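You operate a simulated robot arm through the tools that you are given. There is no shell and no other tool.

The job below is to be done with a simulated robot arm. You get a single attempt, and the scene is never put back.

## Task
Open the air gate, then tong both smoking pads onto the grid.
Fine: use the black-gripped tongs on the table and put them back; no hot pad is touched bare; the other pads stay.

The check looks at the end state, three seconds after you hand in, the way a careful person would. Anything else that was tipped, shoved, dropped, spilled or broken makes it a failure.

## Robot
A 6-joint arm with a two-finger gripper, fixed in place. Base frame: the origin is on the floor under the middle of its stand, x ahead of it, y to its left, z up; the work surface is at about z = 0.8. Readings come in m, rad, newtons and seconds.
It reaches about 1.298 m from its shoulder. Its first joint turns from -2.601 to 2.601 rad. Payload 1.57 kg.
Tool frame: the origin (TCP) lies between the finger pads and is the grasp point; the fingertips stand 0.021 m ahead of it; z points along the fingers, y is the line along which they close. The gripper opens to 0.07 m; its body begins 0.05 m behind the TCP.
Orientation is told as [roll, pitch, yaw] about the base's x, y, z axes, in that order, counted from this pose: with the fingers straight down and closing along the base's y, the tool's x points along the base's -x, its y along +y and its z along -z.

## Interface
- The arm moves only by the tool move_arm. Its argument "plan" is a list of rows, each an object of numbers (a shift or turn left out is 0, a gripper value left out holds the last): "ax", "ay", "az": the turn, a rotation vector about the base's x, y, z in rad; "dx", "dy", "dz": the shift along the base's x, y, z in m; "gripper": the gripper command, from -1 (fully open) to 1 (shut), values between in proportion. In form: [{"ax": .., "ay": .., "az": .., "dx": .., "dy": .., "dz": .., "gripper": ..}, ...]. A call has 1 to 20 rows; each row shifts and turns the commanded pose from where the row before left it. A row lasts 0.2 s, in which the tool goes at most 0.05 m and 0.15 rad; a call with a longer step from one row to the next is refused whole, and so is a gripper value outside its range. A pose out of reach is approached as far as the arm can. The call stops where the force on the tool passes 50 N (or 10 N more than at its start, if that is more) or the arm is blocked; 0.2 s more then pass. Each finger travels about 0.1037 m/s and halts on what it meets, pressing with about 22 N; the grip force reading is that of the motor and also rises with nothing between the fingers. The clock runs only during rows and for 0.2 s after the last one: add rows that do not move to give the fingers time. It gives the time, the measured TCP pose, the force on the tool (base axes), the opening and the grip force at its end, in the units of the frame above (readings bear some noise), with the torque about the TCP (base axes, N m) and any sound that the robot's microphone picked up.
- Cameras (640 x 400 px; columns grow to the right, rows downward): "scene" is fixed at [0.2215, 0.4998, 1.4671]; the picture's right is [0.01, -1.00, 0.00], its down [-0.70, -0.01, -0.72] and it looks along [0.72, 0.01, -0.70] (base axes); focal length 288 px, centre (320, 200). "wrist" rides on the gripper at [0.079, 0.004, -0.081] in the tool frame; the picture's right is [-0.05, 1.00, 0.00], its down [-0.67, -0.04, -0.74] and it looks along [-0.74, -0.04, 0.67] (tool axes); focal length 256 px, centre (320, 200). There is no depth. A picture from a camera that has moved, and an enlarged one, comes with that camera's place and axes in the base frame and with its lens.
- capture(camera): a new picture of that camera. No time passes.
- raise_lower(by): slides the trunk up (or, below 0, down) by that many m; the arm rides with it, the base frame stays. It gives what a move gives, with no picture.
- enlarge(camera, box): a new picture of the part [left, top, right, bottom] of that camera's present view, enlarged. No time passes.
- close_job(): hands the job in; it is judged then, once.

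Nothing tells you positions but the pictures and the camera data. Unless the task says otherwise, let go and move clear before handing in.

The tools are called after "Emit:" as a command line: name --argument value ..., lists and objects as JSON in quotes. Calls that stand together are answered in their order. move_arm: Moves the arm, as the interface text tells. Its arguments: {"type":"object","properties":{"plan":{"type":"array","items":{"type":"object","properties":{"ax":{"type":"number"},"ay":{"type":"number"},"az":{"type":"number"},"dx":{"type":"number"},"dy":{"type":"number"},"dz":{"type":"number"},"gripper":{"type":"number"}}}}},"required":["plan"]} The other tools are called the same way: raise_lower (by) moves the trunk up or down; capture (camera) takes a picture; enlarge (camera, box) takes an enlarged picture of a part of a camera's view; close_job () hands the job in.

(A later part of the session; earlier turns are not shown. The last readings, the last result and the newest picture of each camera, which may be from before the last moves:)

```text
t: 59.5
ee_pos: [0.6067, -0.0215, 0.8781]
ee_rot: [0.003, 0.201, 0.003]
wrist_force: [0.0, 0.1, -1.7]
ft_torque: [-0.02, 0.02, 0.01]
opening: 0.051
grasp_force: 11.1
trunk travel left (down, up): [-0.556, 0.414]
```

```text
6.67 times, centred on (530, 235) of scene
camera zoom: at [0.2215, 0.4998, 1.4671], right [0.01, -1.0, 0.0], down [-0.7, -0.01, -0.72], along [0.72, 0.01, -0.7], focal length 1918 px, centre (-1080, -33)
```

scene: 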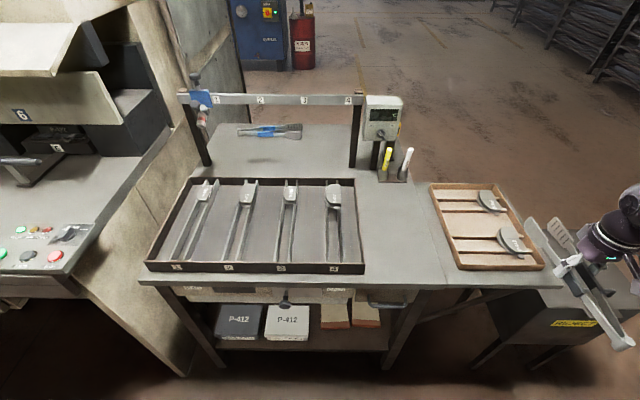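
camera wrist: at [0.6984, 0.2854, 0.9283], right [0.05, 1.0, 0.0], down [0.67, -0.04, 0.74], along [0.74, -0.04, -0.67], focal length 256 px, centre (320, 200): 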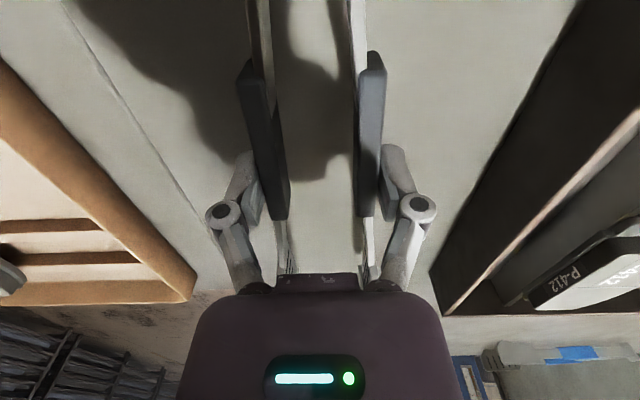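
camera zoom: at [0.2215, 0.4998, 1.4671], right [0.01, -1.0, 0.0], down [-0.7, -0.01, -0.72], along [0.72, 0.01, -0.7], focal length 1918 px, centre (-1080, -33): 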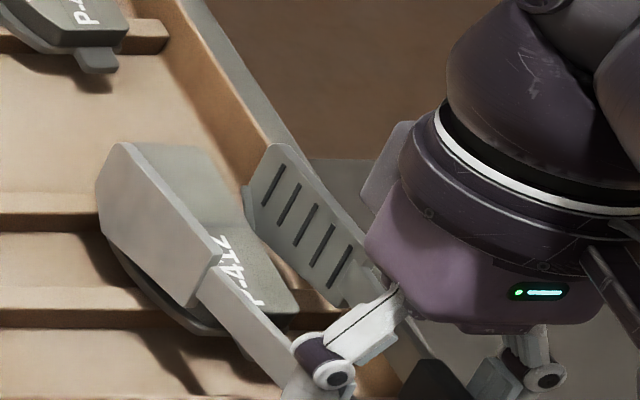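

Still no contact, and the blades are passing either side of the pad. I'll lower the remaining ~11 mm in two small steps.

Emit:
raise_lower --by -0.007

Emit:
raise_lower --by -0.004

Emit:
enlarge --camera "wrist" --box '[260, 180, 420, 290]'

Emit:
enlarge --camera "scene" --box '[490, 205, 570, 265]'

```text
t: 60.0
ee_pos: [0.6065, -0.022, 0.871]
ee_rot: [0.001, 0.2, 0.0]
wrist_force: [-0.9, 0.0, -1.9]
ft_torque: [0.0, -0.03, 0.0]
opening: 0.0554
grasp_force: 8.2
trunk travel left (down, up): [-0.549, 0.421]
```

```text
t: 60.6
ee_pos: [0.6069, -0.0216, 0.8665]
ee_rot: [0.002, 0.2, 0.003]
wrist_force: [0.8, -0.7, -1.3]
ft_torque: [-0.01, -0.01, 0.0]
opening: 0.0554
grasp_force: 2.7
trunk travel left (down, up): [-0.545, 0.425]
```

```text
3.64 times, centred on (340, 235) of wrist
camera zoom: at [0.5442, -0.0185, 0.9632], right [0.05, 1.0, -0.01], down [0.8, -0.04, 0.6], along [0.6, -0.04, -0.8], focal length 931 px, centre (247, 73)
```

zoom: 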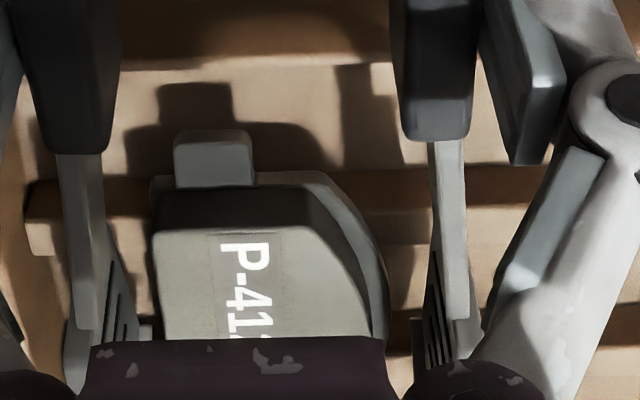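

```text
6.67 times, centred on (530, 235) of scene
camera zoom: at [0.2215, 0.4998, 1.4671], right [0.01, -1.0, 0.0], down [-0.7, -0.01, -0.72], along [0.72, 0.01, -0.7], focal length 1918 px, centre (-1080, -33)
```

zoom: 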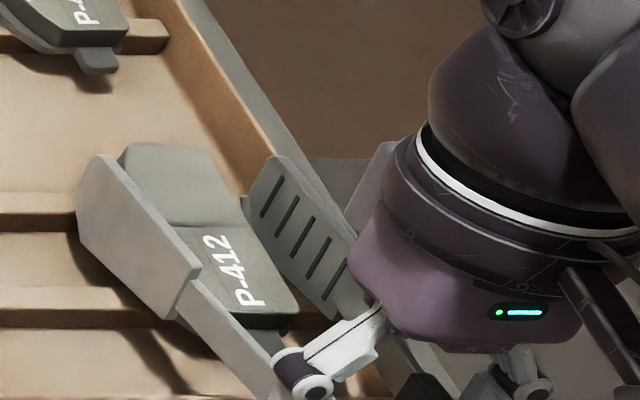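

The finger opening has crept wider, so I close now: the blades are either side of the pad.

Emit:
move_arm --plan '[{"gripper": -0.2}, {"gripper": 0.2}, {"gripper": 0.6}, {"gripper": 0.6}]'

Emit:
enlarge --camera "wrist" --box '[260, 180, 420, 290]'

Emit:
enlarge --camera "scene" --box '[490, 205, 570, 265]'

```text
t: 61.6
ee_pos: [0.6062, -0.0207, 0.8669]
ee_rot: [0.002, 0.2, 0.002]
wrist_force: [0.2, 1.3, 0.3]
ft_torque: [0.02, -0.03, 0.03]
opening: 0.0497
grasp_force: 21.7
trunk travel left (down, up): [-0.545, 0.425]
```

```text
3.64 times, centred on (340, 235) of wrist
camera zoom: at [0.5441, -0.0184, 0.9633], right [0.05, 1.0, -0.01], down [0.8, -0.04, 0.6], along [0.6, -0.04, -0.8], focal length 931 px, centre (247, 73)
```

zoom: 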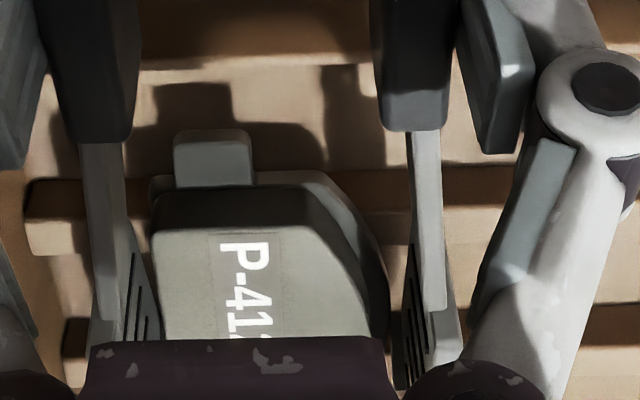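

```text
6.67 times, centred on (530, 235) of scene
camera zoom: at [0.2215, 0.4998, 1.4671], right [0.01, -1.0, 0.0], down [-0.7, -0.01, -0.72], along [0.72, 0.01, -0.7], focal length 1918 px, centre (-1080, -33)
```

zoom: 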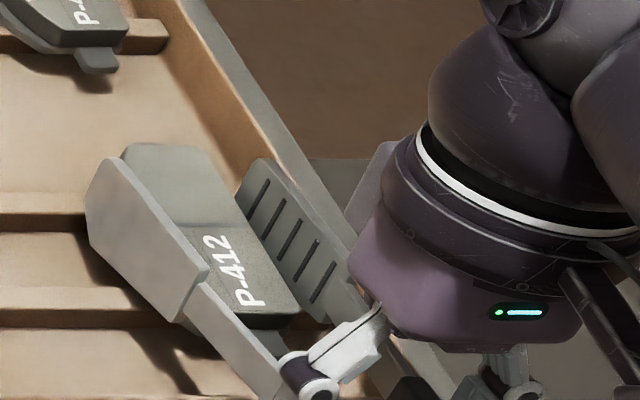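

Grip force rose to 22 N at 0.050 m opening, so the tongs are clamping the pad. I'll lift 10 mm and check that the pad comes along.

Emit:
move_arm --plan '[{"gripper": 1}, {"gripper": 1}]'

Emit:
raise_lower --by 0.012

Emit:
enlarge --camera "wrist" --box '[260, 180, 420, 290]'

Emit:
enlarge --camera "scene" --box '[490, 205, 570, 265]'

```text
t: 62.2
ee_pos: [0.6064, -0.021, 0.8654]
ee_rot: [0.002, 0.2, 0.004]
wrist_force: [-0.1, 0.9, 0.0]
ft_torque: [0.04, -0.04, 0.08]
opening: 0.05
grasp_force: 22.1
trunk travel left (down, up): [-0.545, 0.425]
```

```text
t: 62.8
ee_pos: [0.6074, -0.0213, 0.8781]
ee_rot: [0.001, 0.201, 0.004]
wrist_force: [-0.6, 0.2, -4.4]
ft_torque: [0.02, 0.34, -0.02]
opening: 0.0498
grasp_force: 22.2
trunk travel left (down, up): [-0.557, 0.413]
```

```text
3.64 times, centred on (340, 235) of wrist
camera zoom: at [0.5444, -0.0185, 0.9751], right [0.05, 1.0, -0.01], down [0.8, -0.04, 0.6], along [0.6, -0.04, -0.8], focal length 931 px, centre (247, 73)
```

zoom: 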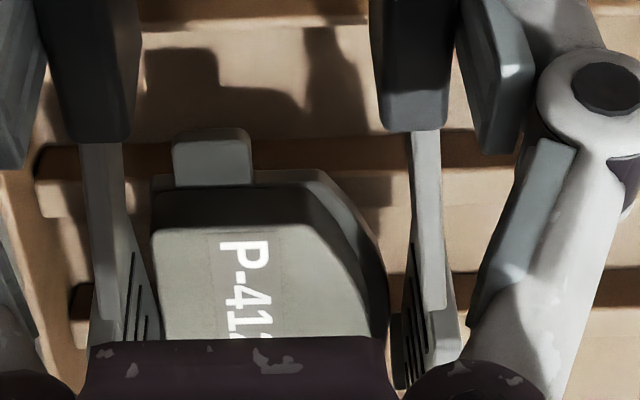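

```text
6.67 times, centred on (530, 235) of scene
camera zoom: at [0.2215, 0.4998, 1.4671], right [0.01, -1.0, 0.0], down [-0.7, -0.01, -0.72], along [0.72, 0.01, -0.7], focal length 1918 px, centre (-1080, -33)
```

zoom: 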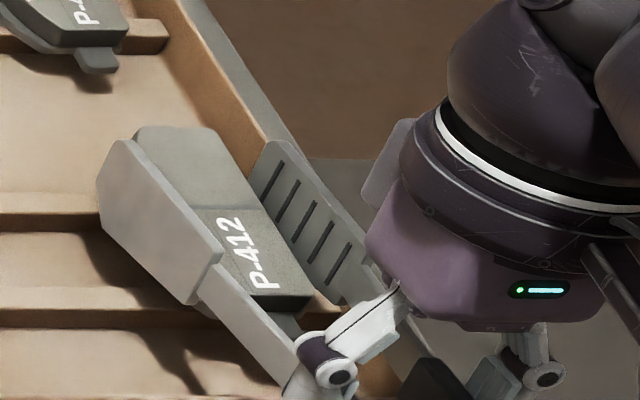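

The pad lifts with the tongs and stays level (about 0.3 kg). I'll raise it clear of the grid rim and check again before carrying.

Emit:
raise_lower --by 0.1

Emit:
capture --camera "wrist"

Emit:
capture --camera "scene"

```text
t: 64.1
ee_pos: [0.607, -0.0205, 0.9785]
ee_rot: [0.002, 0.199, 0.002]
wrist_force: [-0.3, 0.1, -5.0]
ft_torque: [0.02, 0.36, -0.04]
opening: 0.0499
grasp_force: 21.7
trunk travel left (down, up): [-0.657, 0.313]
```

```text
taken
camera wrist: at [0.5444, -0.0184, 1.0751], right [0.05, 1.0, -0.01], down [0.8, -0.04, 0.6], along [0.6, -0.04, -0.8], focal length 256 px, centre (320, 200)
```

wrist: 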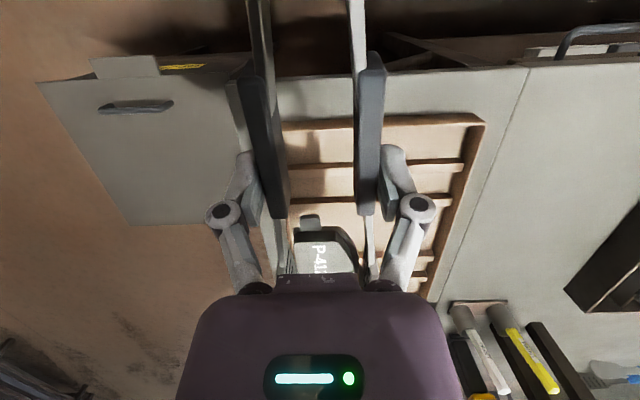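

```text
taken
```

scene: 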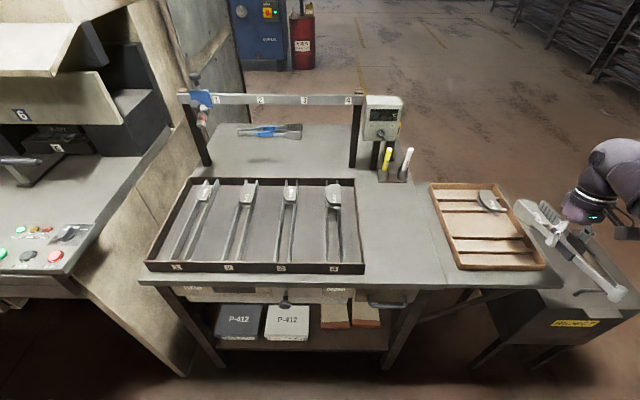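

The pad rides steadily in the tongs. I'll carry it sideways over the grid towards lane 2 (the P-412 lane) at moderate speed.

Emit:
move_arm --plan '[{"dy": 0.015, "gripper": 1}, {"dy": 0.025, "dx": 0.002}, {"dy": 0.03, "dx": 0.002}, {"dy": 0.03, "dx": 0.002}, {"dy": 0.03, "dx": 0.002}, {"dy": 0.03, "dx": 0.002}, {"dy": 0.03, "dx": 0.002}, {"dy": 0.03, "dx": 0.002}, {"dy": 0.03, "dx": 0.002}, {"dy": 0.03, "dx": 0.002}, {"dy": 0.03, "dx": 0.002}, {"dy": 0.03, "dx": 0.002}, {"dy": 0.03, "dx": 0.002}, {"dy": 0.03, "dx": 0.002}, {"dy": 0.03, "dx": 0.002}, {"dy": 0.03, "dx": 0.002}, {"dy": 0.02, "dx": 0.002}]'

Emit:
capture --camera "wrist"

Emit:
capture --camera "scene"

```text
t: 67.7
ee_pos: [0.6394, 0.4603, 0.9784]
ee_rot: [0.001, 0.203, 0.001]
wrist_force: [-0.3, 0.0, -5.1]
ft_torque: [-0.01, 0.37, 0.02]
opening: 0.0497
grasp_force: 21.8
trunk travel left (down, up): [-0.657, 0.313]
```

```text
taken
camera wrist: at [0.5769, 0.4628, 1.0749], right [0.05, 1.0, -0.01], down [0.8, -0.04, 0.6], along [0.6, -0.04, -0.8], focal length 256 px, centre (320, 200)
```

wrist: 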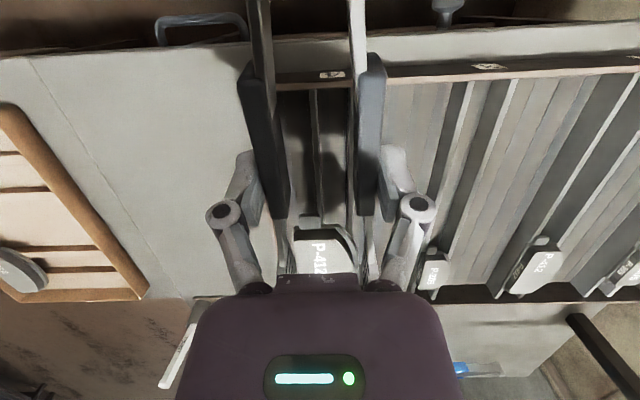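

```text
taken
```

scene: 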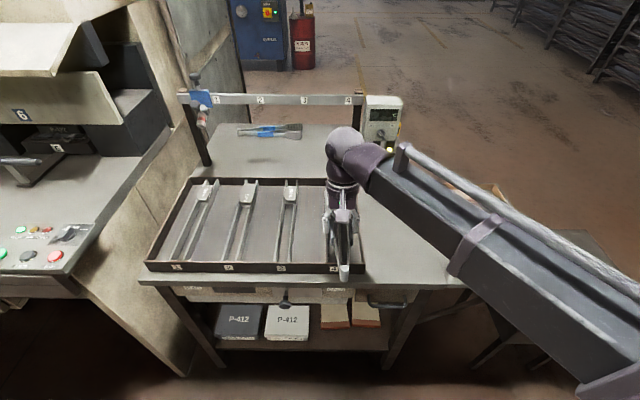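

All steady; I'm above lane 4. I'll continue to lane 2.

Emit:
move_arm --plan '[{"dy": 0.02, "gripper": 1}, {"dy": 0.03}, {"dy": 0.03}, {"dy": 0.03}, {"dy": 0.03}, {"dy": 0.03}, {"dy": 0.03}, {"dy": 0.03}, {"dy": 0.03}, {"dy": 0.02}]'

Emit:
capture --camera "wrist"

Emit:
capture --camera "scene"

```text
t: 69.9
ee_pos: [0.6384, 0.7392, 0.9788]
ee_rot: [0.001, 0.201, 0.0]
wrist_force: [-0.8, -0.4, -4.8]
ft_torque: [0.03, 0.31, -0.01]
opening: 0.0498
grasp_force: 21.8
trunk travel left (down, up): [-0.657, 0.313]
```

```text
taken
camera wrist: at [0.5762, 0.7417, 1.0746], right [0.05, 1.0, -0.01], down [0.8, -0.04, 0.6], along [0.6, -0.04, -0.8], focal length 256 px, centre (320, 200)
```

wrist: 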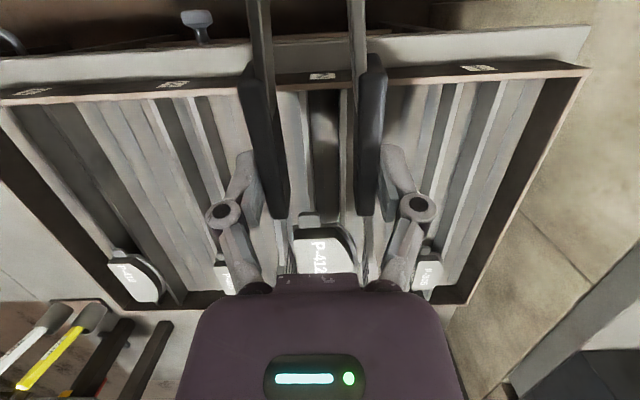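

```text
taken
```

scene: 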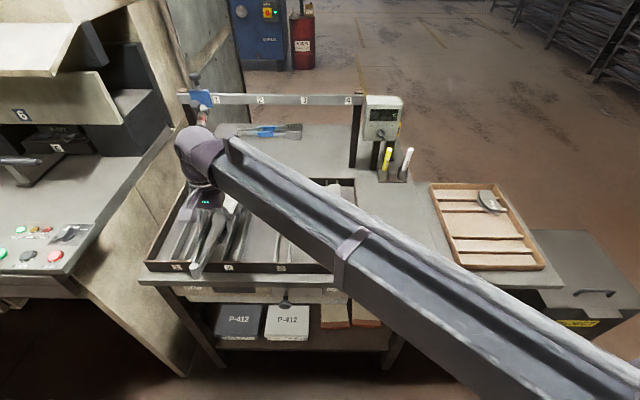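

Emit:
enlarge --camera "wrist" --box '[240, 60, 400, 290]'

Emit:
enlarge --camera "scene" --box '[140, 160, 300, 290]'

```text
1.74 times, centred on (320, 175) of wrist
camera zoom: at [0.5762, 0.7417, 1.0746], right [0.05, 1.0, -0.01], down [0.8, -0.04, 0.6], along [0.6, -0.04, -0.8], focal length 445 px, centre (320, 244)
```

zoom: 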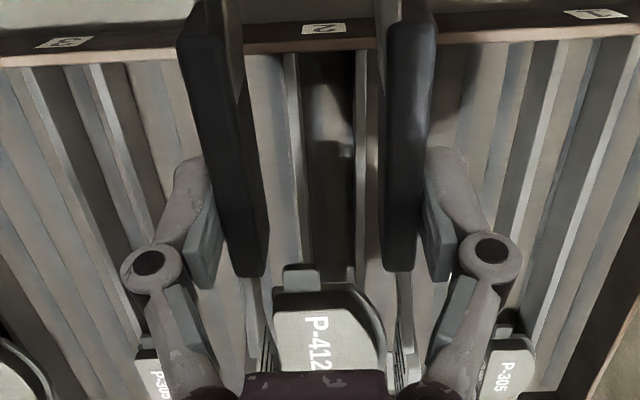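

```text
3.08 times, centred on (220, 225) of scene
camera zoom: at [0.2215, 0.4998, 1.4671], right [0.01, -1.0, 0.0], down [-0.7, -0.01, -0.72], along [0.72, 0.01, -0.7], focal length 885 px, centre (628, 123)
```

zoom: 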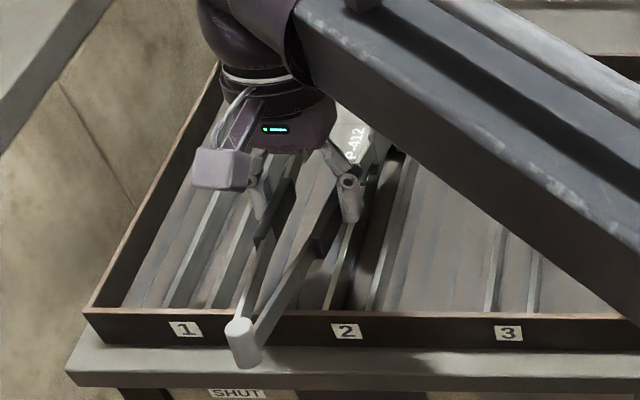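

The pad is centred over lane 2's fins (centre y≈0.737) with its far end around x≈0.80, about 3 cm short of the cool pad. I'll lower most of the way and check.

Emit:
raise_lower --by -0.068

Emit:
enlarge --camera "wrist" --box '[240, 60, 400, 290]'

Emit:
enlarge --camera "scene" --box '[140, 160, 300, 290]'

```text
t: 71.0
ee_pos: [0.6383, 0.7378, 0.9114]
ee_rot: [0.002, 0.201, 0.001]
wrist_force: [0.6, -0.2, -5.1]
ft_torque: [0.0, 0.36, -0.01]
opening: 0.0498
grasp_force: 22.0
trunk travel left (down, up): [-0.589, 0.381]
```

```text
1.74 times, centred on (320, 175) of wrist
camera zoom: at [0.576, 0.741, 1.0069], right [0.05, 1.0, -0.01], down [0.8, -0.04, 0.6], along [0.6, -0.04, -0.8], focal length 445 px, centre (320, 244)
```

zoom: 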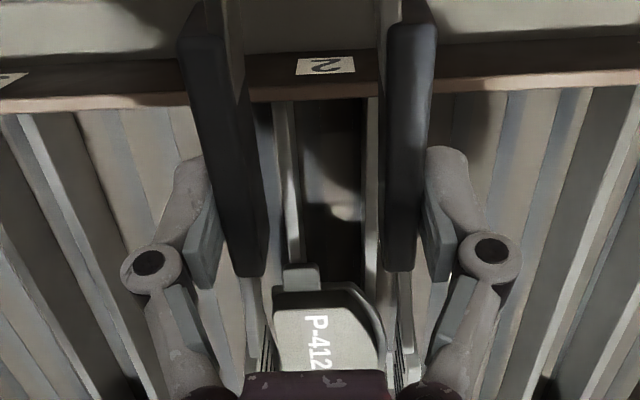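

```text
3.08 times, centred on (220, 225) of scene
camera zoom: at [0.2215, 0.4998, 1.4671], right [0.01, -1.0, 0.0], down [-0.7, -0.01, -0.72], along [0.72, 0.01, -0.7], focal length 885 px, centre (628, 123)
```

zoom: 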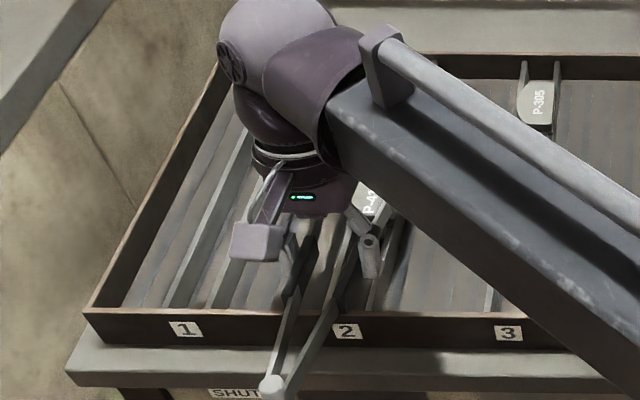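

Pad and fins are aligned within 2 mm. I'll lower in small steps until the fins take the weight.

Emit:
move_arm --plan '[{"dy": 0.0015, "gripper": 1}]'

Emit:
raise_lower --by -0.01

Emit:
raise_lower --by -0.005

Emit:
enlarge --camera "wrist" --box '[240, 60, 400, 290]'

```text
t: 71.4
ee_pos: [0.6382, 0.7393, 0.9107]
ee_rot: [0.003, 0.201, 0.0]
wrist_force: [0.6, 0.8, -5.0]
ft_torque: [-0.01, 0.31, 0.02]
opening: 0.0498
grasp_force: 21.8
trunk travel left (down, up): [-0.589, 0.381]
```

```text
t: 72.0
ee_pos: [0.6383, 0.7409, 0.9012]
ee_rot: [0.002, 0.2, 0.0]
wrist_force: [0.3, 0.1, -4.5]
ft_torque: [0.01, 0.33, -0.01]
opening: 0.0498
grasp_force: 22.3
trunk travel left (down, up): [-0.579, 0.391]
```

```text
t: 72.5
ee_pos: [0.6387, 0.7389, 0.896]
ee_rot: [0.003, 0.2, 0.002]
wrist_force: [-0.1, -0.3, -4.6]
ft_torque: [0.01, 0.36, 0.0]
opening: 0.0499
grasp_force: 22.6
trunk travel left (down, up): [-0.574, 0.396]
```

```text
1.74 times, centred on (320, 175) of wrist
camera zoom: at [0.576, 0.7426, 0.9918], right [0.05, 1.0, -0.01], down [0.8, -0.03, 0.6], along [0.6, -0.04, -0.8], focal length 445 px, centre (320, 244)
```

zoom: 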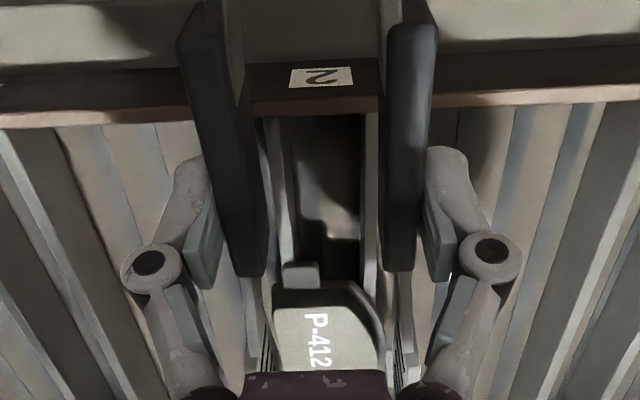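

Emit:
raise_lower --by -0.004

Emit:
raise_lower --by -0.003

Emit:
enlarge --camera "wrist" --box '[260, 180, 420, 290]'

```text
t: 73.0
ee_pos: [0.638, 0.7391, 0.8929]
ee_rot: [0.0, 0.201, 0.001]
wrist_force: [-1.0, -0.3, 1.1]
ft_torque: [0.03, -0.35, 0.03]
opening: 0.0498
grasp_force: 22.1
trunk travel left (down, up): [-0.57, 0.4]
```

```text
t: 73.5
ee_pos: [0.6381, 0.7396, 0.8887]
ee_rot: [0.002, 0.201, 0.003]
wrist_force: [-0.5, -0.3, 0.1]
ft_torque: [0.03, -0.18, 0.02]
opening: 0.0498
grasp_force: 22.1
trunk travel left (down, up): [-0.567, 0.403]
```

```text
3.64 times, centred on (340, 235) of wrist
camera zoom: at [0.5756, 0.7424, 0.9852], right [0.05, 1.0, -0.01], down [0.8, -0.04, 0.6], along [0.6, -0.04, -0.8], focal length 931 px, centre (247, 73)
```

zoom: 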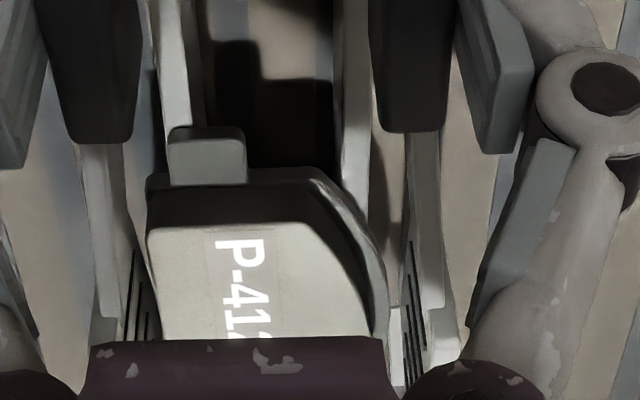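

The fins took the weight (force changed from −4.6 N to about 0). I'll open the tongs just enough to let go of the pad.

Emit:
move_arm --plan '[{"gripper": -0.3}, {"gripper": -0.45}, {"gripper": -0.5}, {"gripper": -0.5}, {"gripper": -0.5}]'

Emit:
enlarge --camera "wrist" --box '[260, 180, 420, 290]'

```text
t: 74.7
ee_pos: [0.6385, 0.7393, 0.8896]
ee_rot: [0.0, 0.2, 0.002]
wrist_force: [-0.1, -0.3, -2.3]
ft_torque: [0.03, 0.03, -0.01]
opening: 0.0524
grasp_force: 0.8
trunk travel left (down, up): [-0.567, 0.403]
```

```text
3.64 times, centred on (340, 235) of wrist
camera zoom: at [0.5758, 0.7425, 0.9851], right [0.05, 1.0, -0.01], down [0.8, -0.04, 0.6], along [0.6, -0.04, -0.8], focal length 931 px, centre (247, 73)
```

zoom: 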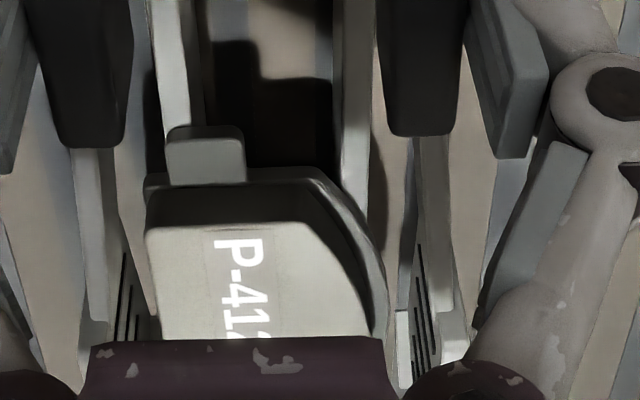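

The blades are clear of the pad. I'll firm up the hold a touch and lift straight up, then squeeze again once clear.

Emit:
move_arm --plan '[{"gripper": -0.46}, {"gripper": -0.46}]'

Emit:
raise_lower --by 0.012

Emit:
enlarge --camera "wrist" --box '[260, 180, 420, 290]'

```text
t: 75.3
ee_pos: [0.6384, 0.7404, 0.8886]
ee_rot: [0.001, 0.2, 0.002]
wrist_force: [1.0, -0.4, -0.3]
ft_torque: [-0.03, 0.0, -0.01]
opening: 0.0524
grasp_force: 1.4
trunk travel left (down, up): [-0.567, 0.403]
```

```text
t: 75.9
ee_pos: [0.6389, 0.7402, 0.9012]
ee_rot: [0.001, 0.2, 0.001]
wrist_force: [0.2, -0.8, -2.5]
ft_torque: [-0.05, 0.02, 0.0]
opening: 0.0544
grasp_force: 8.0
trunk travel left (down, up): [-0.579, 0.391]
```

```text
3.64 times, centred on (340, 235) of wrist
camera zoom: at [0.576, 0.7426, 0.9969], right [0.05, 1.0, -0.01], down [0.8, -0.04, 0.6], along [0.6, -0.04, -0.8], focal length 931 px, centre (247, 73)
```

zoom: 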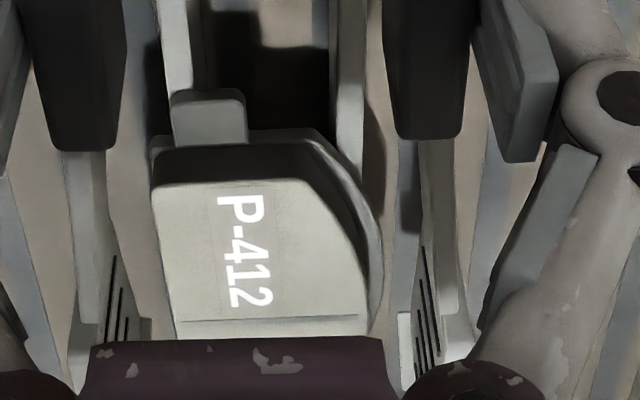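

The pad stays on the fins while the tongs rise. I'll lift clear and then firm up the hold on the tongs.

Emit:
raise_lower --by 0.025

Emit:
move_arm --plan '[{"gripper": -0.3}, {"gripper": -0.2}, {"gripper": -0.2}]'

Emit:
raise_lower --by 0.05

Emit:
capture --camera "wrist"

Emit:
capture --camera "scene"

```text
t: 76.7
ee_pos: [0.6383, 0.7397, 0.9256]
ee_rot: [0.002, 0.201, 0.003]
wrist_force: [-0.9, -0.5, -2.0]
ft_torque: [-0.01, 0.02, -0.01]
opening: 0.0488
grasp_force: 0.1
trunk travel left (down, up): [-0.604, 0.366]
```

```text
t: 77.5
ee_pos: [0.6382, 0.7399, 0.925]
ee_rot: [0.002, 0.2, 0.002]
wrist_force: [0.2, -0.7, -1.3]
ft_torque: [0.01, 0.0, -0.01]
opening: 0.0414
grasp_force: 0.4
trunk travel left (down, up): [-0.604, 0.366]
```

```text
t: 78.4
ee_pos: [0.638, 0.7396, 0.9753]
ee_rot: [0.002, 0.2, 0.003]
wrist_force: [0.1, 0.5, -1.7]
ft_torque: [0.0, 0.0, 0.0]
opening: 0.0465
grasp_force: 9.5
trunk travel left (down, up): [-0.654, 0.316]
```

```text
taken
camera wrist: at [0.576, 0.7427, 1.0719], right [0.05, 1.0, -0.01], down [0.8, -0.03, 0.6], along [0.6, -0.04, -0.8], focal length 256 px, centre (320, 200)
```

wrist: 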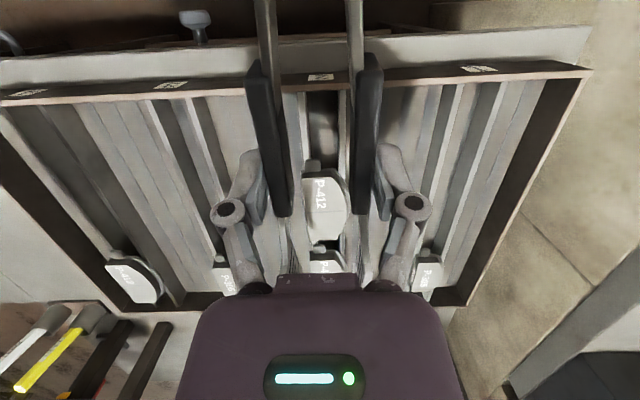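

```text
taken
```

scene: 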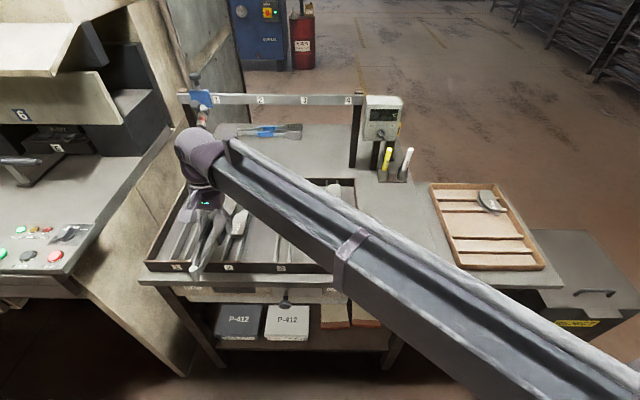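

Emit:
enlarge --camera "wrist" --box '[260, 130, 400, 290]'

```text
2.50 times, centred on (330, 210) of wrist
camera zoom: at [0.576, 0.7427, 1.0719], right [0.05, 1.0, -0.01], down [0.8, -0.03, 0.6], along [0.6, -0.04, -0.8], focal length 640 px, centre (295, 175)
```

zoom: 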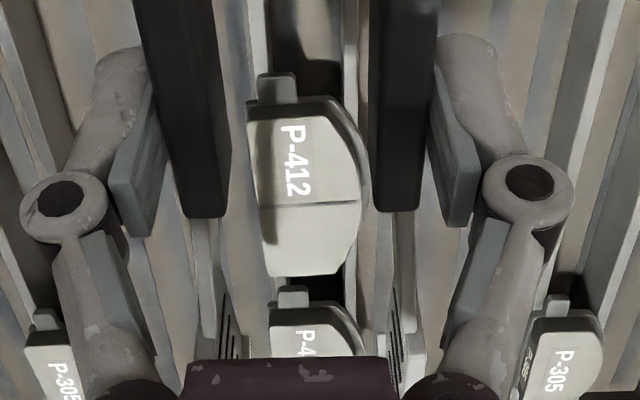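

The first pad lies across both fins of lane 2, about 2 cm clear of the cool pad behind it. Now I take the tongs back to the wooden tray for the second pad.

Emit:
move_arm --plan '[{"dy": -0.02, "gripper": -0.2}, {"dy": -0.035}, {"dy": -0.04}, {"dy": -0.04}, {"dy": -0.04}, {"dy": -0.04}, {"dy": -0.04}, {"dy": -0.04}, {"dy": -0.04}, {"dy": -0.04}, {"dy": -0.04}, {"dy": -0.04}, {"dy": -0.04}, {"dy": -0.04}, {"dy": -0.04}, {"dy": -0.04}, {"dy": -0.04}, {"dy": -0.04}, {"dy": -0.04}, {"dy": -0.02}]'

Emit:
capture --camera "wrist"

Emit:
capture --camera "scene"

```text
t: 82.6
ee_pos: [0.639, -0.0166, 0.9757]
ee_rot: [0.002, 0.201, 0.003]
wrist_force: [0.3, 0.2, -0.6]
ft_torque: [0.04, 0.05, 0.01]
opening: 0.0466
grasp_force: 9.1
trunk travel left (down, up): [-0.654, 0.316]
```

```text
taken
camera wrist: at [0.5761, -0.0131, 1.0722], right [0.05, 1.0, -0.01], down [0.8, -0.03, 0.6], along [0.6, -0.04, -0.8], focal length 256 px, centre (320, 200)
```

wrist: 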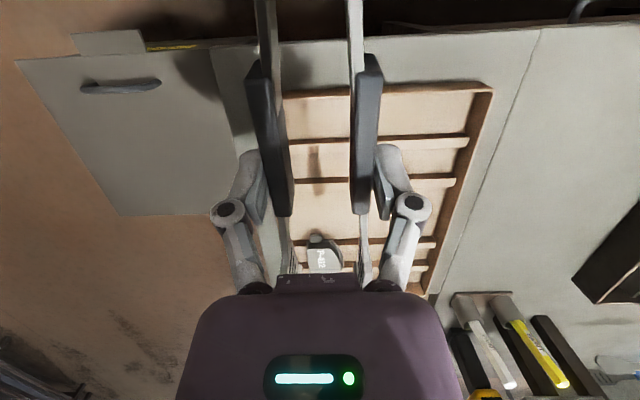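

```text
taken
```

scene: 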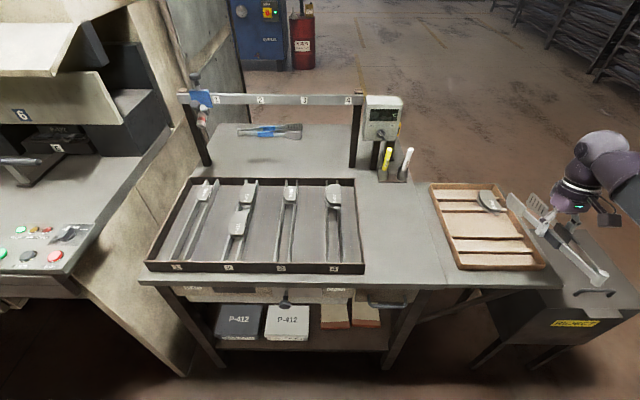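

The first pad shows correctly on lane 2 in the scene view. I'll move forward to hover over the far pad and open the tongs to the same safe width as before.

Emit:
move_arm --plan '[{"dx": 0.02, "gripper": -0.2}, {"dx": 0.025}, {"dx": 0.025}, {"dx": 0.025}, {"dx": 0.02}, {"gripper": -0.4}, {"gripper": -0.5}, {"gripper": -0.5}, {"gripper": -0.5}]'

Emit:
enlarge --camera "wrist" --box '[220, 100, 480, 290]'

Emit:
enlarge --camera "scene" --box '[440, 150, 600, 270]'

```text
t: 84.6
ee_pos: [0.7519, -0.0141, 0.9755]
ee_rot: [0.002, 0.2, 0.001]
wrist_force: [0.8, 0.4, -1.2]
ft_torque: [-0.01, 0.01, -0.02]
opening: 0.051
grasp_force: 11.3
trunk travel left (down, up): [-0.654, 0.316]
```

```text
2.11 times, centred on (350, 195) of wrist
camera zoom: at [0.6907, -0.0122, 1.0722], right [0.05, 1.0, -0.01], down [0.8, -0.04, 0.6], along [0.6, -0.04, -0.8], focal length 539 px, centre (257, 210)
```

zoom: 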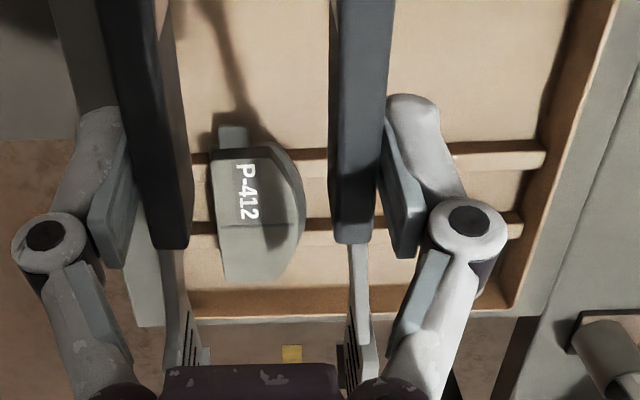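

```text
3.33 times, centred on (520, 210) of scene
camera zoom: at [0.2215, 0.4998, 1.4671], right [0.01, -1.0, 0.0], down [-0.7, -0.01, -0.72], along [0.72, 0.01, -0.7], focal length 959 px, centre (-347, 167)
```

zoom: 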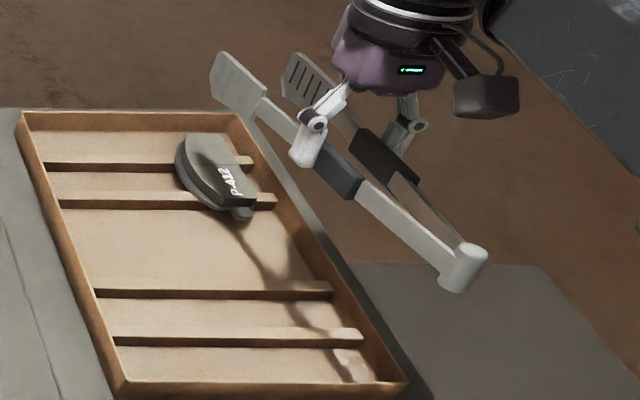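

The far pad is centred at about (0.882, −0.021). I'll shift to it and lower to just above it, then check.

Emit:
move_arm --plan '[{"dx": 0.01, "dy": -0.0054}]'

Emit:
raise_lower --by -0.083

Emit:
enlarge --camera "wrist" --box '[260, 180, 420, 290]'

Emit:
enlarge --camera "scene" --box '[460, 165, 560, 240]'

```text
t: 85.0
ee_pos: [0.764, -0.0207, 0.9763]
ee_rot: [0.001, 0.201, 0.003]
wrist_force: [0.1, -0.3, -1.9]
ft_torque: [0.0, 0.04, -0.02]
opening: 0.0511
grasp_force: 11.3
trunk travel left (down, up): [-0.654, 0.316]
```

```text
t: 86.2
ee_pos: [0.7628, -0.0195, 0.8926]
ee_rot: [0.002, 0.2, 0.003]
wrist_force: [-0.6, 0.2, 0.0]
ft_torque: [-0.01, 0.01, 0.02]
opening: 0.051
grasp_force: 11.4
trunk travel left (down, up): [-0.571, 0.399]
```

```text
3.64 times, centred on (340, 235) of wrist
camera zoom: at [0.7008, -0.0177, 0.9892], right [0.05, 1.0, -0.01], down [0.8, -0.04, 0.6], along [0.6, -0.04, -0.8], focal length 931 px, centre (247, 73)
```

zoom: 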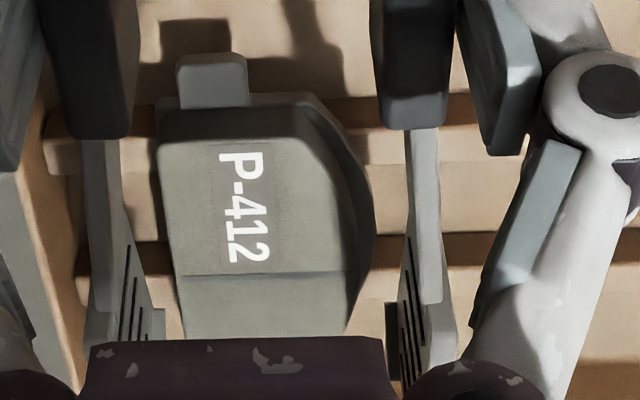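

```text
5.33 times, centred on (510, 202) of scene
camera zoom: at [0.2215, 0.4998, 1.4671], right [0.01, -1.0, 0.0], down [-0.7, -0.01, -0.72], along [0.72, 0.01, -0.7], focal length 1534 px, centre (-693, 187)
```

zoom: 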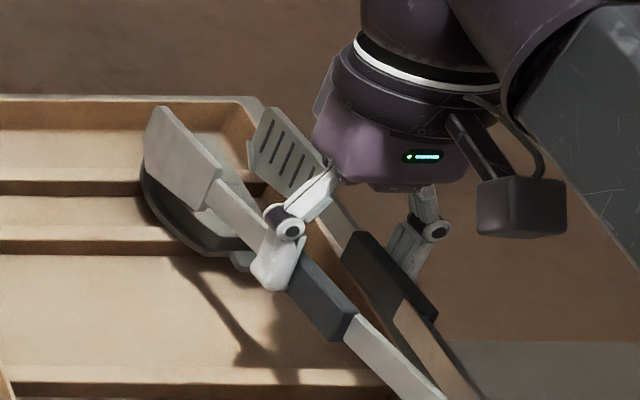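

Both blades have about 3–4 mm clearance on either side of the pad. I'll lower in two steps and check in between.

Emit:
raise_lower --by -0.014

Emit:
enlarge --camera "wrist" --box '[260, 180, 420, 290]'

Emit:
enlarge --camera "scene" --box '[460, 165, 560, 240]'

```text
t: 86.8
ee_pos: [0.7638, -0.0197, 0.8794]
ee_rot: [0.004, 0.199, 0.002]
wrist_force: [0.3, 0.7, -0.4]
ft_torque: [0.03, 0.0, 0.05]
opening: 0.0507
grasp_force: 10.7
trunk travel left (down, up): [-0.557, 0.413]
```

```text
3.64 times, centred on (340, 235) of wrist
camera zoom: at [0.7008, -0.0177, 0.9752], right [0.05, 1.0, -0.01], down [0.8, -0.04, 0.6], along [0.6, -0.04, -0.8], focal length 931 px, centre (247, 73)
```

zoom: 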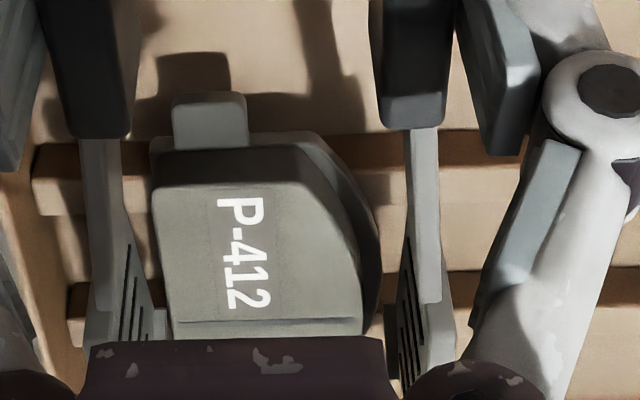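

```text
5.33 times, centred on (510, 202) of scene
camera zoom: at [0.2215, 0.4998, 1.4671], right [0.01, -1.0, 0.0], down [-0.7, -0.01, -0.72], along [0.72, 0.01, -0.7], focal length 1534 px, centre (-693, 187)
```

zoom: 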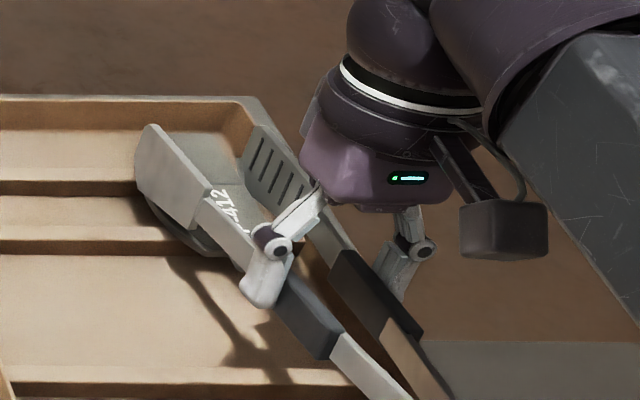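

Symmetric clearance. I'll lower the remaining distance and close on the pad.

Emit:
raise_lower --by -0.0135

Emit:
move_arm --plan '[{"gripper": -0.2}, {"gripper": 0.2}, {"gripper": 0.6}, {"gripper": 1}, {"gripper": 1}]'

Emit:
enlarge --camera "wrist" --box '[260, 180, 420, 290]'

Emit:
enlarge --camera "scene" --box '[460, 165, 560, 240]'

```text
t: 87.4
ee_pos: [0.7623, -0.0203, 0.8663]
ee_rot: [0.003, 0.201, 0.001]
wrist_force: [-0.5, -0.2, -0.2]
ft_torque: [0.0, 0.01, -0.04]
opening: 0.051
grasp_force: 11.4
trunk travel left (down, up): [-0.543, 0.427]
```

```text
t: 88.6
ee_pos: [0.764, -0.0201, 0.8647]
ee_rot: [0.001, 0.2, 0.0]
wrist_force: [0.4, 0.7, 0.7]
ft_torque: [0.01, -0.01, 0.02]
opening: 0.0494
grasp_force: 22.2
trunk travel left (down, up): [-0.543, 0.427]
```

```text
3.64 times, centred on (340, 235) of wrist
camera zoom: at [0.7009, -0.0177, 0.9617], right [0.05, 1.0, -0.01], down [0.8, -0.04, 0.6], along [0.6, -0.04, -0.8], focal length 931 px, centre (247, 73)
```

zoom: 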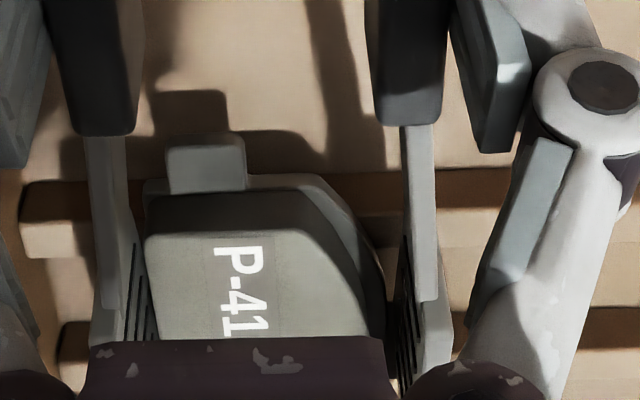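

```text
5.33 times, centred on (510, 202) of scene
camera zoom: at [0.2215, 0.4998, 1.4671], right [0.01, -1.0, 0.0], down [-0.7, -0.01, -0.72], along [0.72, 0.01, -0.7], focal length 1534 px, centre (-693, 187)
```

zoom: 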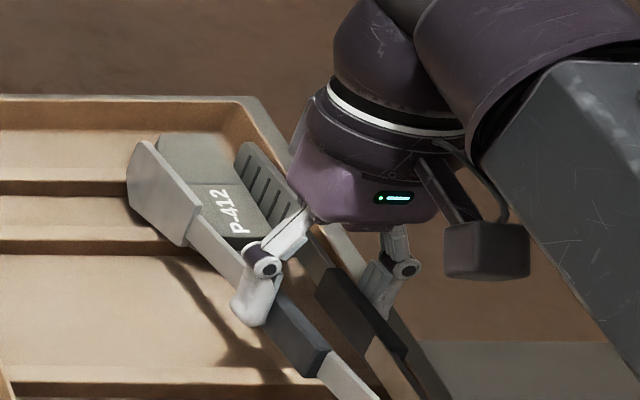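

The tongs clamp the second pad (22 N at 0.049 m). I'll lift slightly to verify the hold, then raise clear.

Emit:
raise_lower --by 0.015

Emit:
enlarge --camera "scene" --box '[460, 165, 560, 240]'

Emit:
raise_lower --by 0.095

Emit:
enlarge --camera "wrist" --box '[260, 180, 420, 290]'

Emit:
capture --camera "scene"

```text
t: 89.2
ee_pos: [0.7634, -0.0207, 0.88]
ee_rot: [0.0, 0.2, 0.003]
wrist_force: [0.2, -0.2, -3.4]
ft_torque: [0.03, 0.36, 0.0]
opening: 0.0492
grasp_force: 22.3
trunk travel left (down, up): [-0.558, 0.412]
```

```text
5.33 times, centred on (510, 202) of scene
camera zoom: at [0.2215, 0.4998, 1.4671], right [0.01, -1.0, 0.0], down [-0.7, -0.01, -0.72], along [0.72, 0.01, -0.7], focal length 1534 px, centre (-693, 187)
```

zoom: 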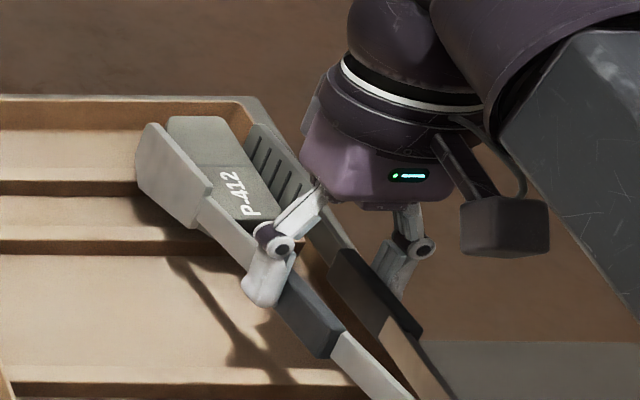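

```text
t: 90.5
ee_pos: [0.7639, -0.0212, 0.9752]
ee_rot: [0.002, 0.2, 0.002]
wrist_force: [-0.1, -0.5, -3.2]
ft_torque: [0.02, 0.31, 0.02]
opening: 0.0492
grasp_force: 22.3
trunk travel left (down, up): [-0.653, 0.317]
```

```text
3.64 times, centred on (340, 235) of wrist
camera zoom: at [0.7013, -0.0176, 1.0714], right [0.05, 1.0, -0.01], down [0.8, -0.04, 0.6], along [0.6, -0.04, -0.8], focal length 931 px, centre (247, 73)
```

zoom: 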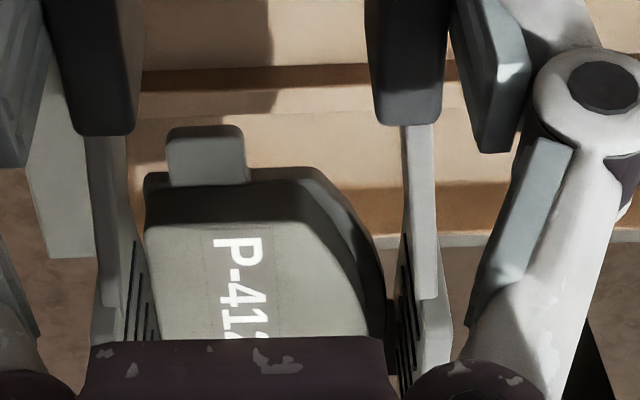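

```text
taken
```

scene: 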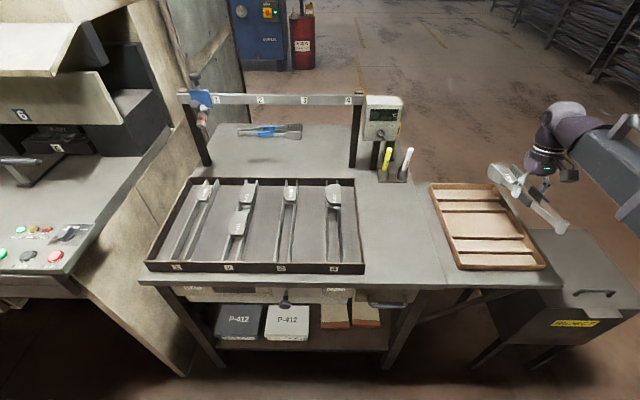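

The second pad is held securely. I'll draw back in x and carry it over to lane 4.

Emit:
move_arm --plan '[{"dx": -0.015, "gripper": 1}, {"dx": -0.02, "dy": 0.01}, {"dx": -0.02, "dy": 0.02}, {"dx": -0.02, "dy": 0.025}, {"dx": -0.015, "dy": 0.03}, {"dx": -0.01, "dy": 0.03}, {"dx": -0.01, "dy": 0.03}, {"dx": -0.01, "dy": 0.03}, {"dx": -0.005, "dy": 0.03}, {"dy": 0.03}, {"dy": 0.03}, {"dy": 0.03}, {"dy": 0.03}, {"dy": 0.03}, {"dy": 0.03}, {"dy": 0.03}, {"dy": 0.03}, {"dy": 0.025}, {"dy": 0.018}]'

Emit:
capture --camera "wrist"

Emit:
enlarge --camera "wrist" --box '[240, 60, 400, 290]'

Emit:
capture --camera "scene"

```text
t: 94.5
ee_pos: [0.6386, 0.4691, 0.9758]
ee_rot: [0.001, 0.201, 0.002]
wrist_force: [0.7, 0.2, -3.0]
ft_torque: [0.01, 0.35, 0.02]
opening: 0.0494
grasp_force: 22.4
trunk travel left (down, up): [-0.653, 0.317]
```

```text
taken
camera wrist: at [0.576, 0.4714, 1.0713], right [0.05, 1.0, -0.01], down [0.8, -0.03, 0.6], along [0.6, -0.04, -0.8], focal length 256 px, centre (320, 200)
```

wrist: 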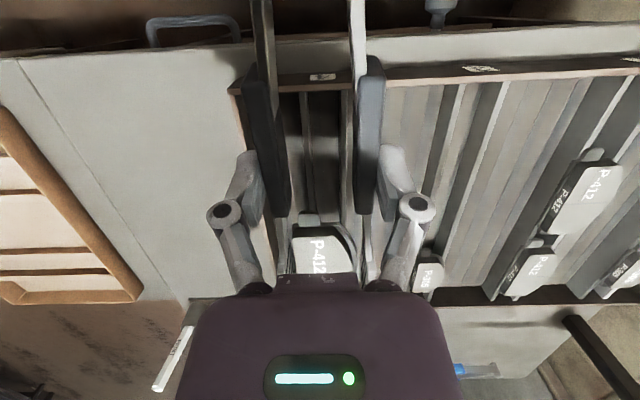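

```text
1.74 times, centred on (320, 175) of wrist
camera zoom: at [0.576, 0.4714, 1.0713], right [0.05, 1.0, -0.01], down [0.8, -0.03, 0.6], along [0.6, -0.04, -0.8], focal length 445 px, centre (320, 244)
```

zoom: 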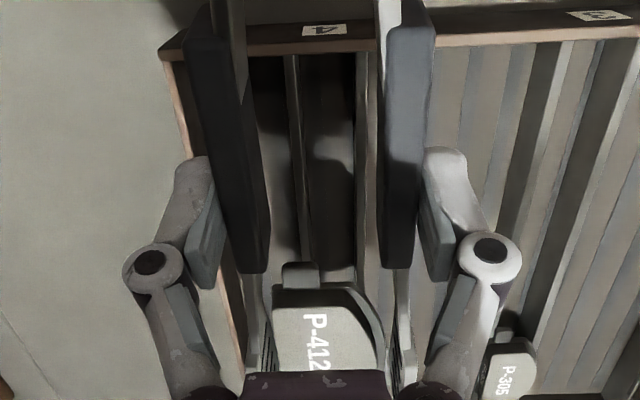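

```text
taken
```

scene: 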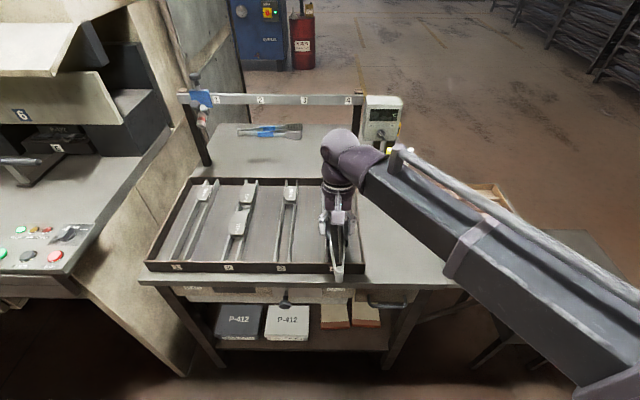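

Pad and lane 4's fins are aligned (both centred at y≈0.467). I'll lower as before, slowing near the fins.

Emit:
raise_lower --by -0.066

Emit:
enlarge --camera "wrist" --box '[240, 60, 400, 290]'

Emit:
enlarge --camera "scene" --box '[280, 160, 400, 290]'

```text
t: 95.6
ee_pos: [0.6388, 0.469, 0.9104]
ee_rot: [0.001, 0.201, 0.001]
wrist_force: [-0.1, -0.8, -3.2]
ft_torque: [-0.02, 0.33, -0.04]
opening: 0.0493
grasp_force: 21.9
trunk travel left (down, up): [-0.587, 0.383]
```

```text
1.74 times, centred on (320, 175) of wrist
camera zoom: at [0.576, 0.4707, 1.0055], right [0.05, 1.0, -0.01], down [0.8, -0.04, 0.6], along [0.6, -0.04, -0.8], focal length 445 px, centre (320, 244)
```

zoom: 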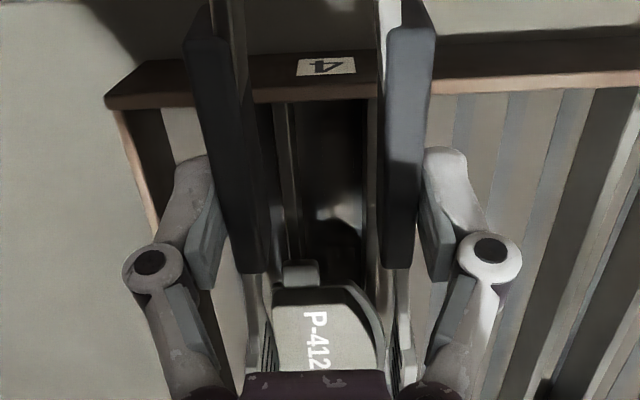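

```text
3.08 times, centred on (340, 225) of scene
camera zoom: at [0.2215, 0.4998, 1.4671], right [0.01, -1.0, 0.0], down [-0.7, -0.01, -0.72], along [0.72, 0.01, -0.7], focal length 885 px, centre (258, 123)
```

zoom: 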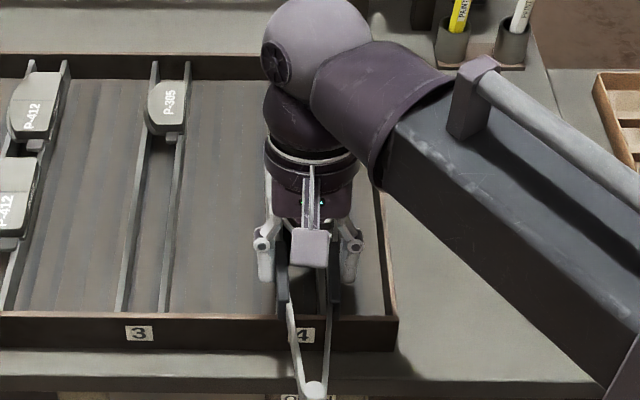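

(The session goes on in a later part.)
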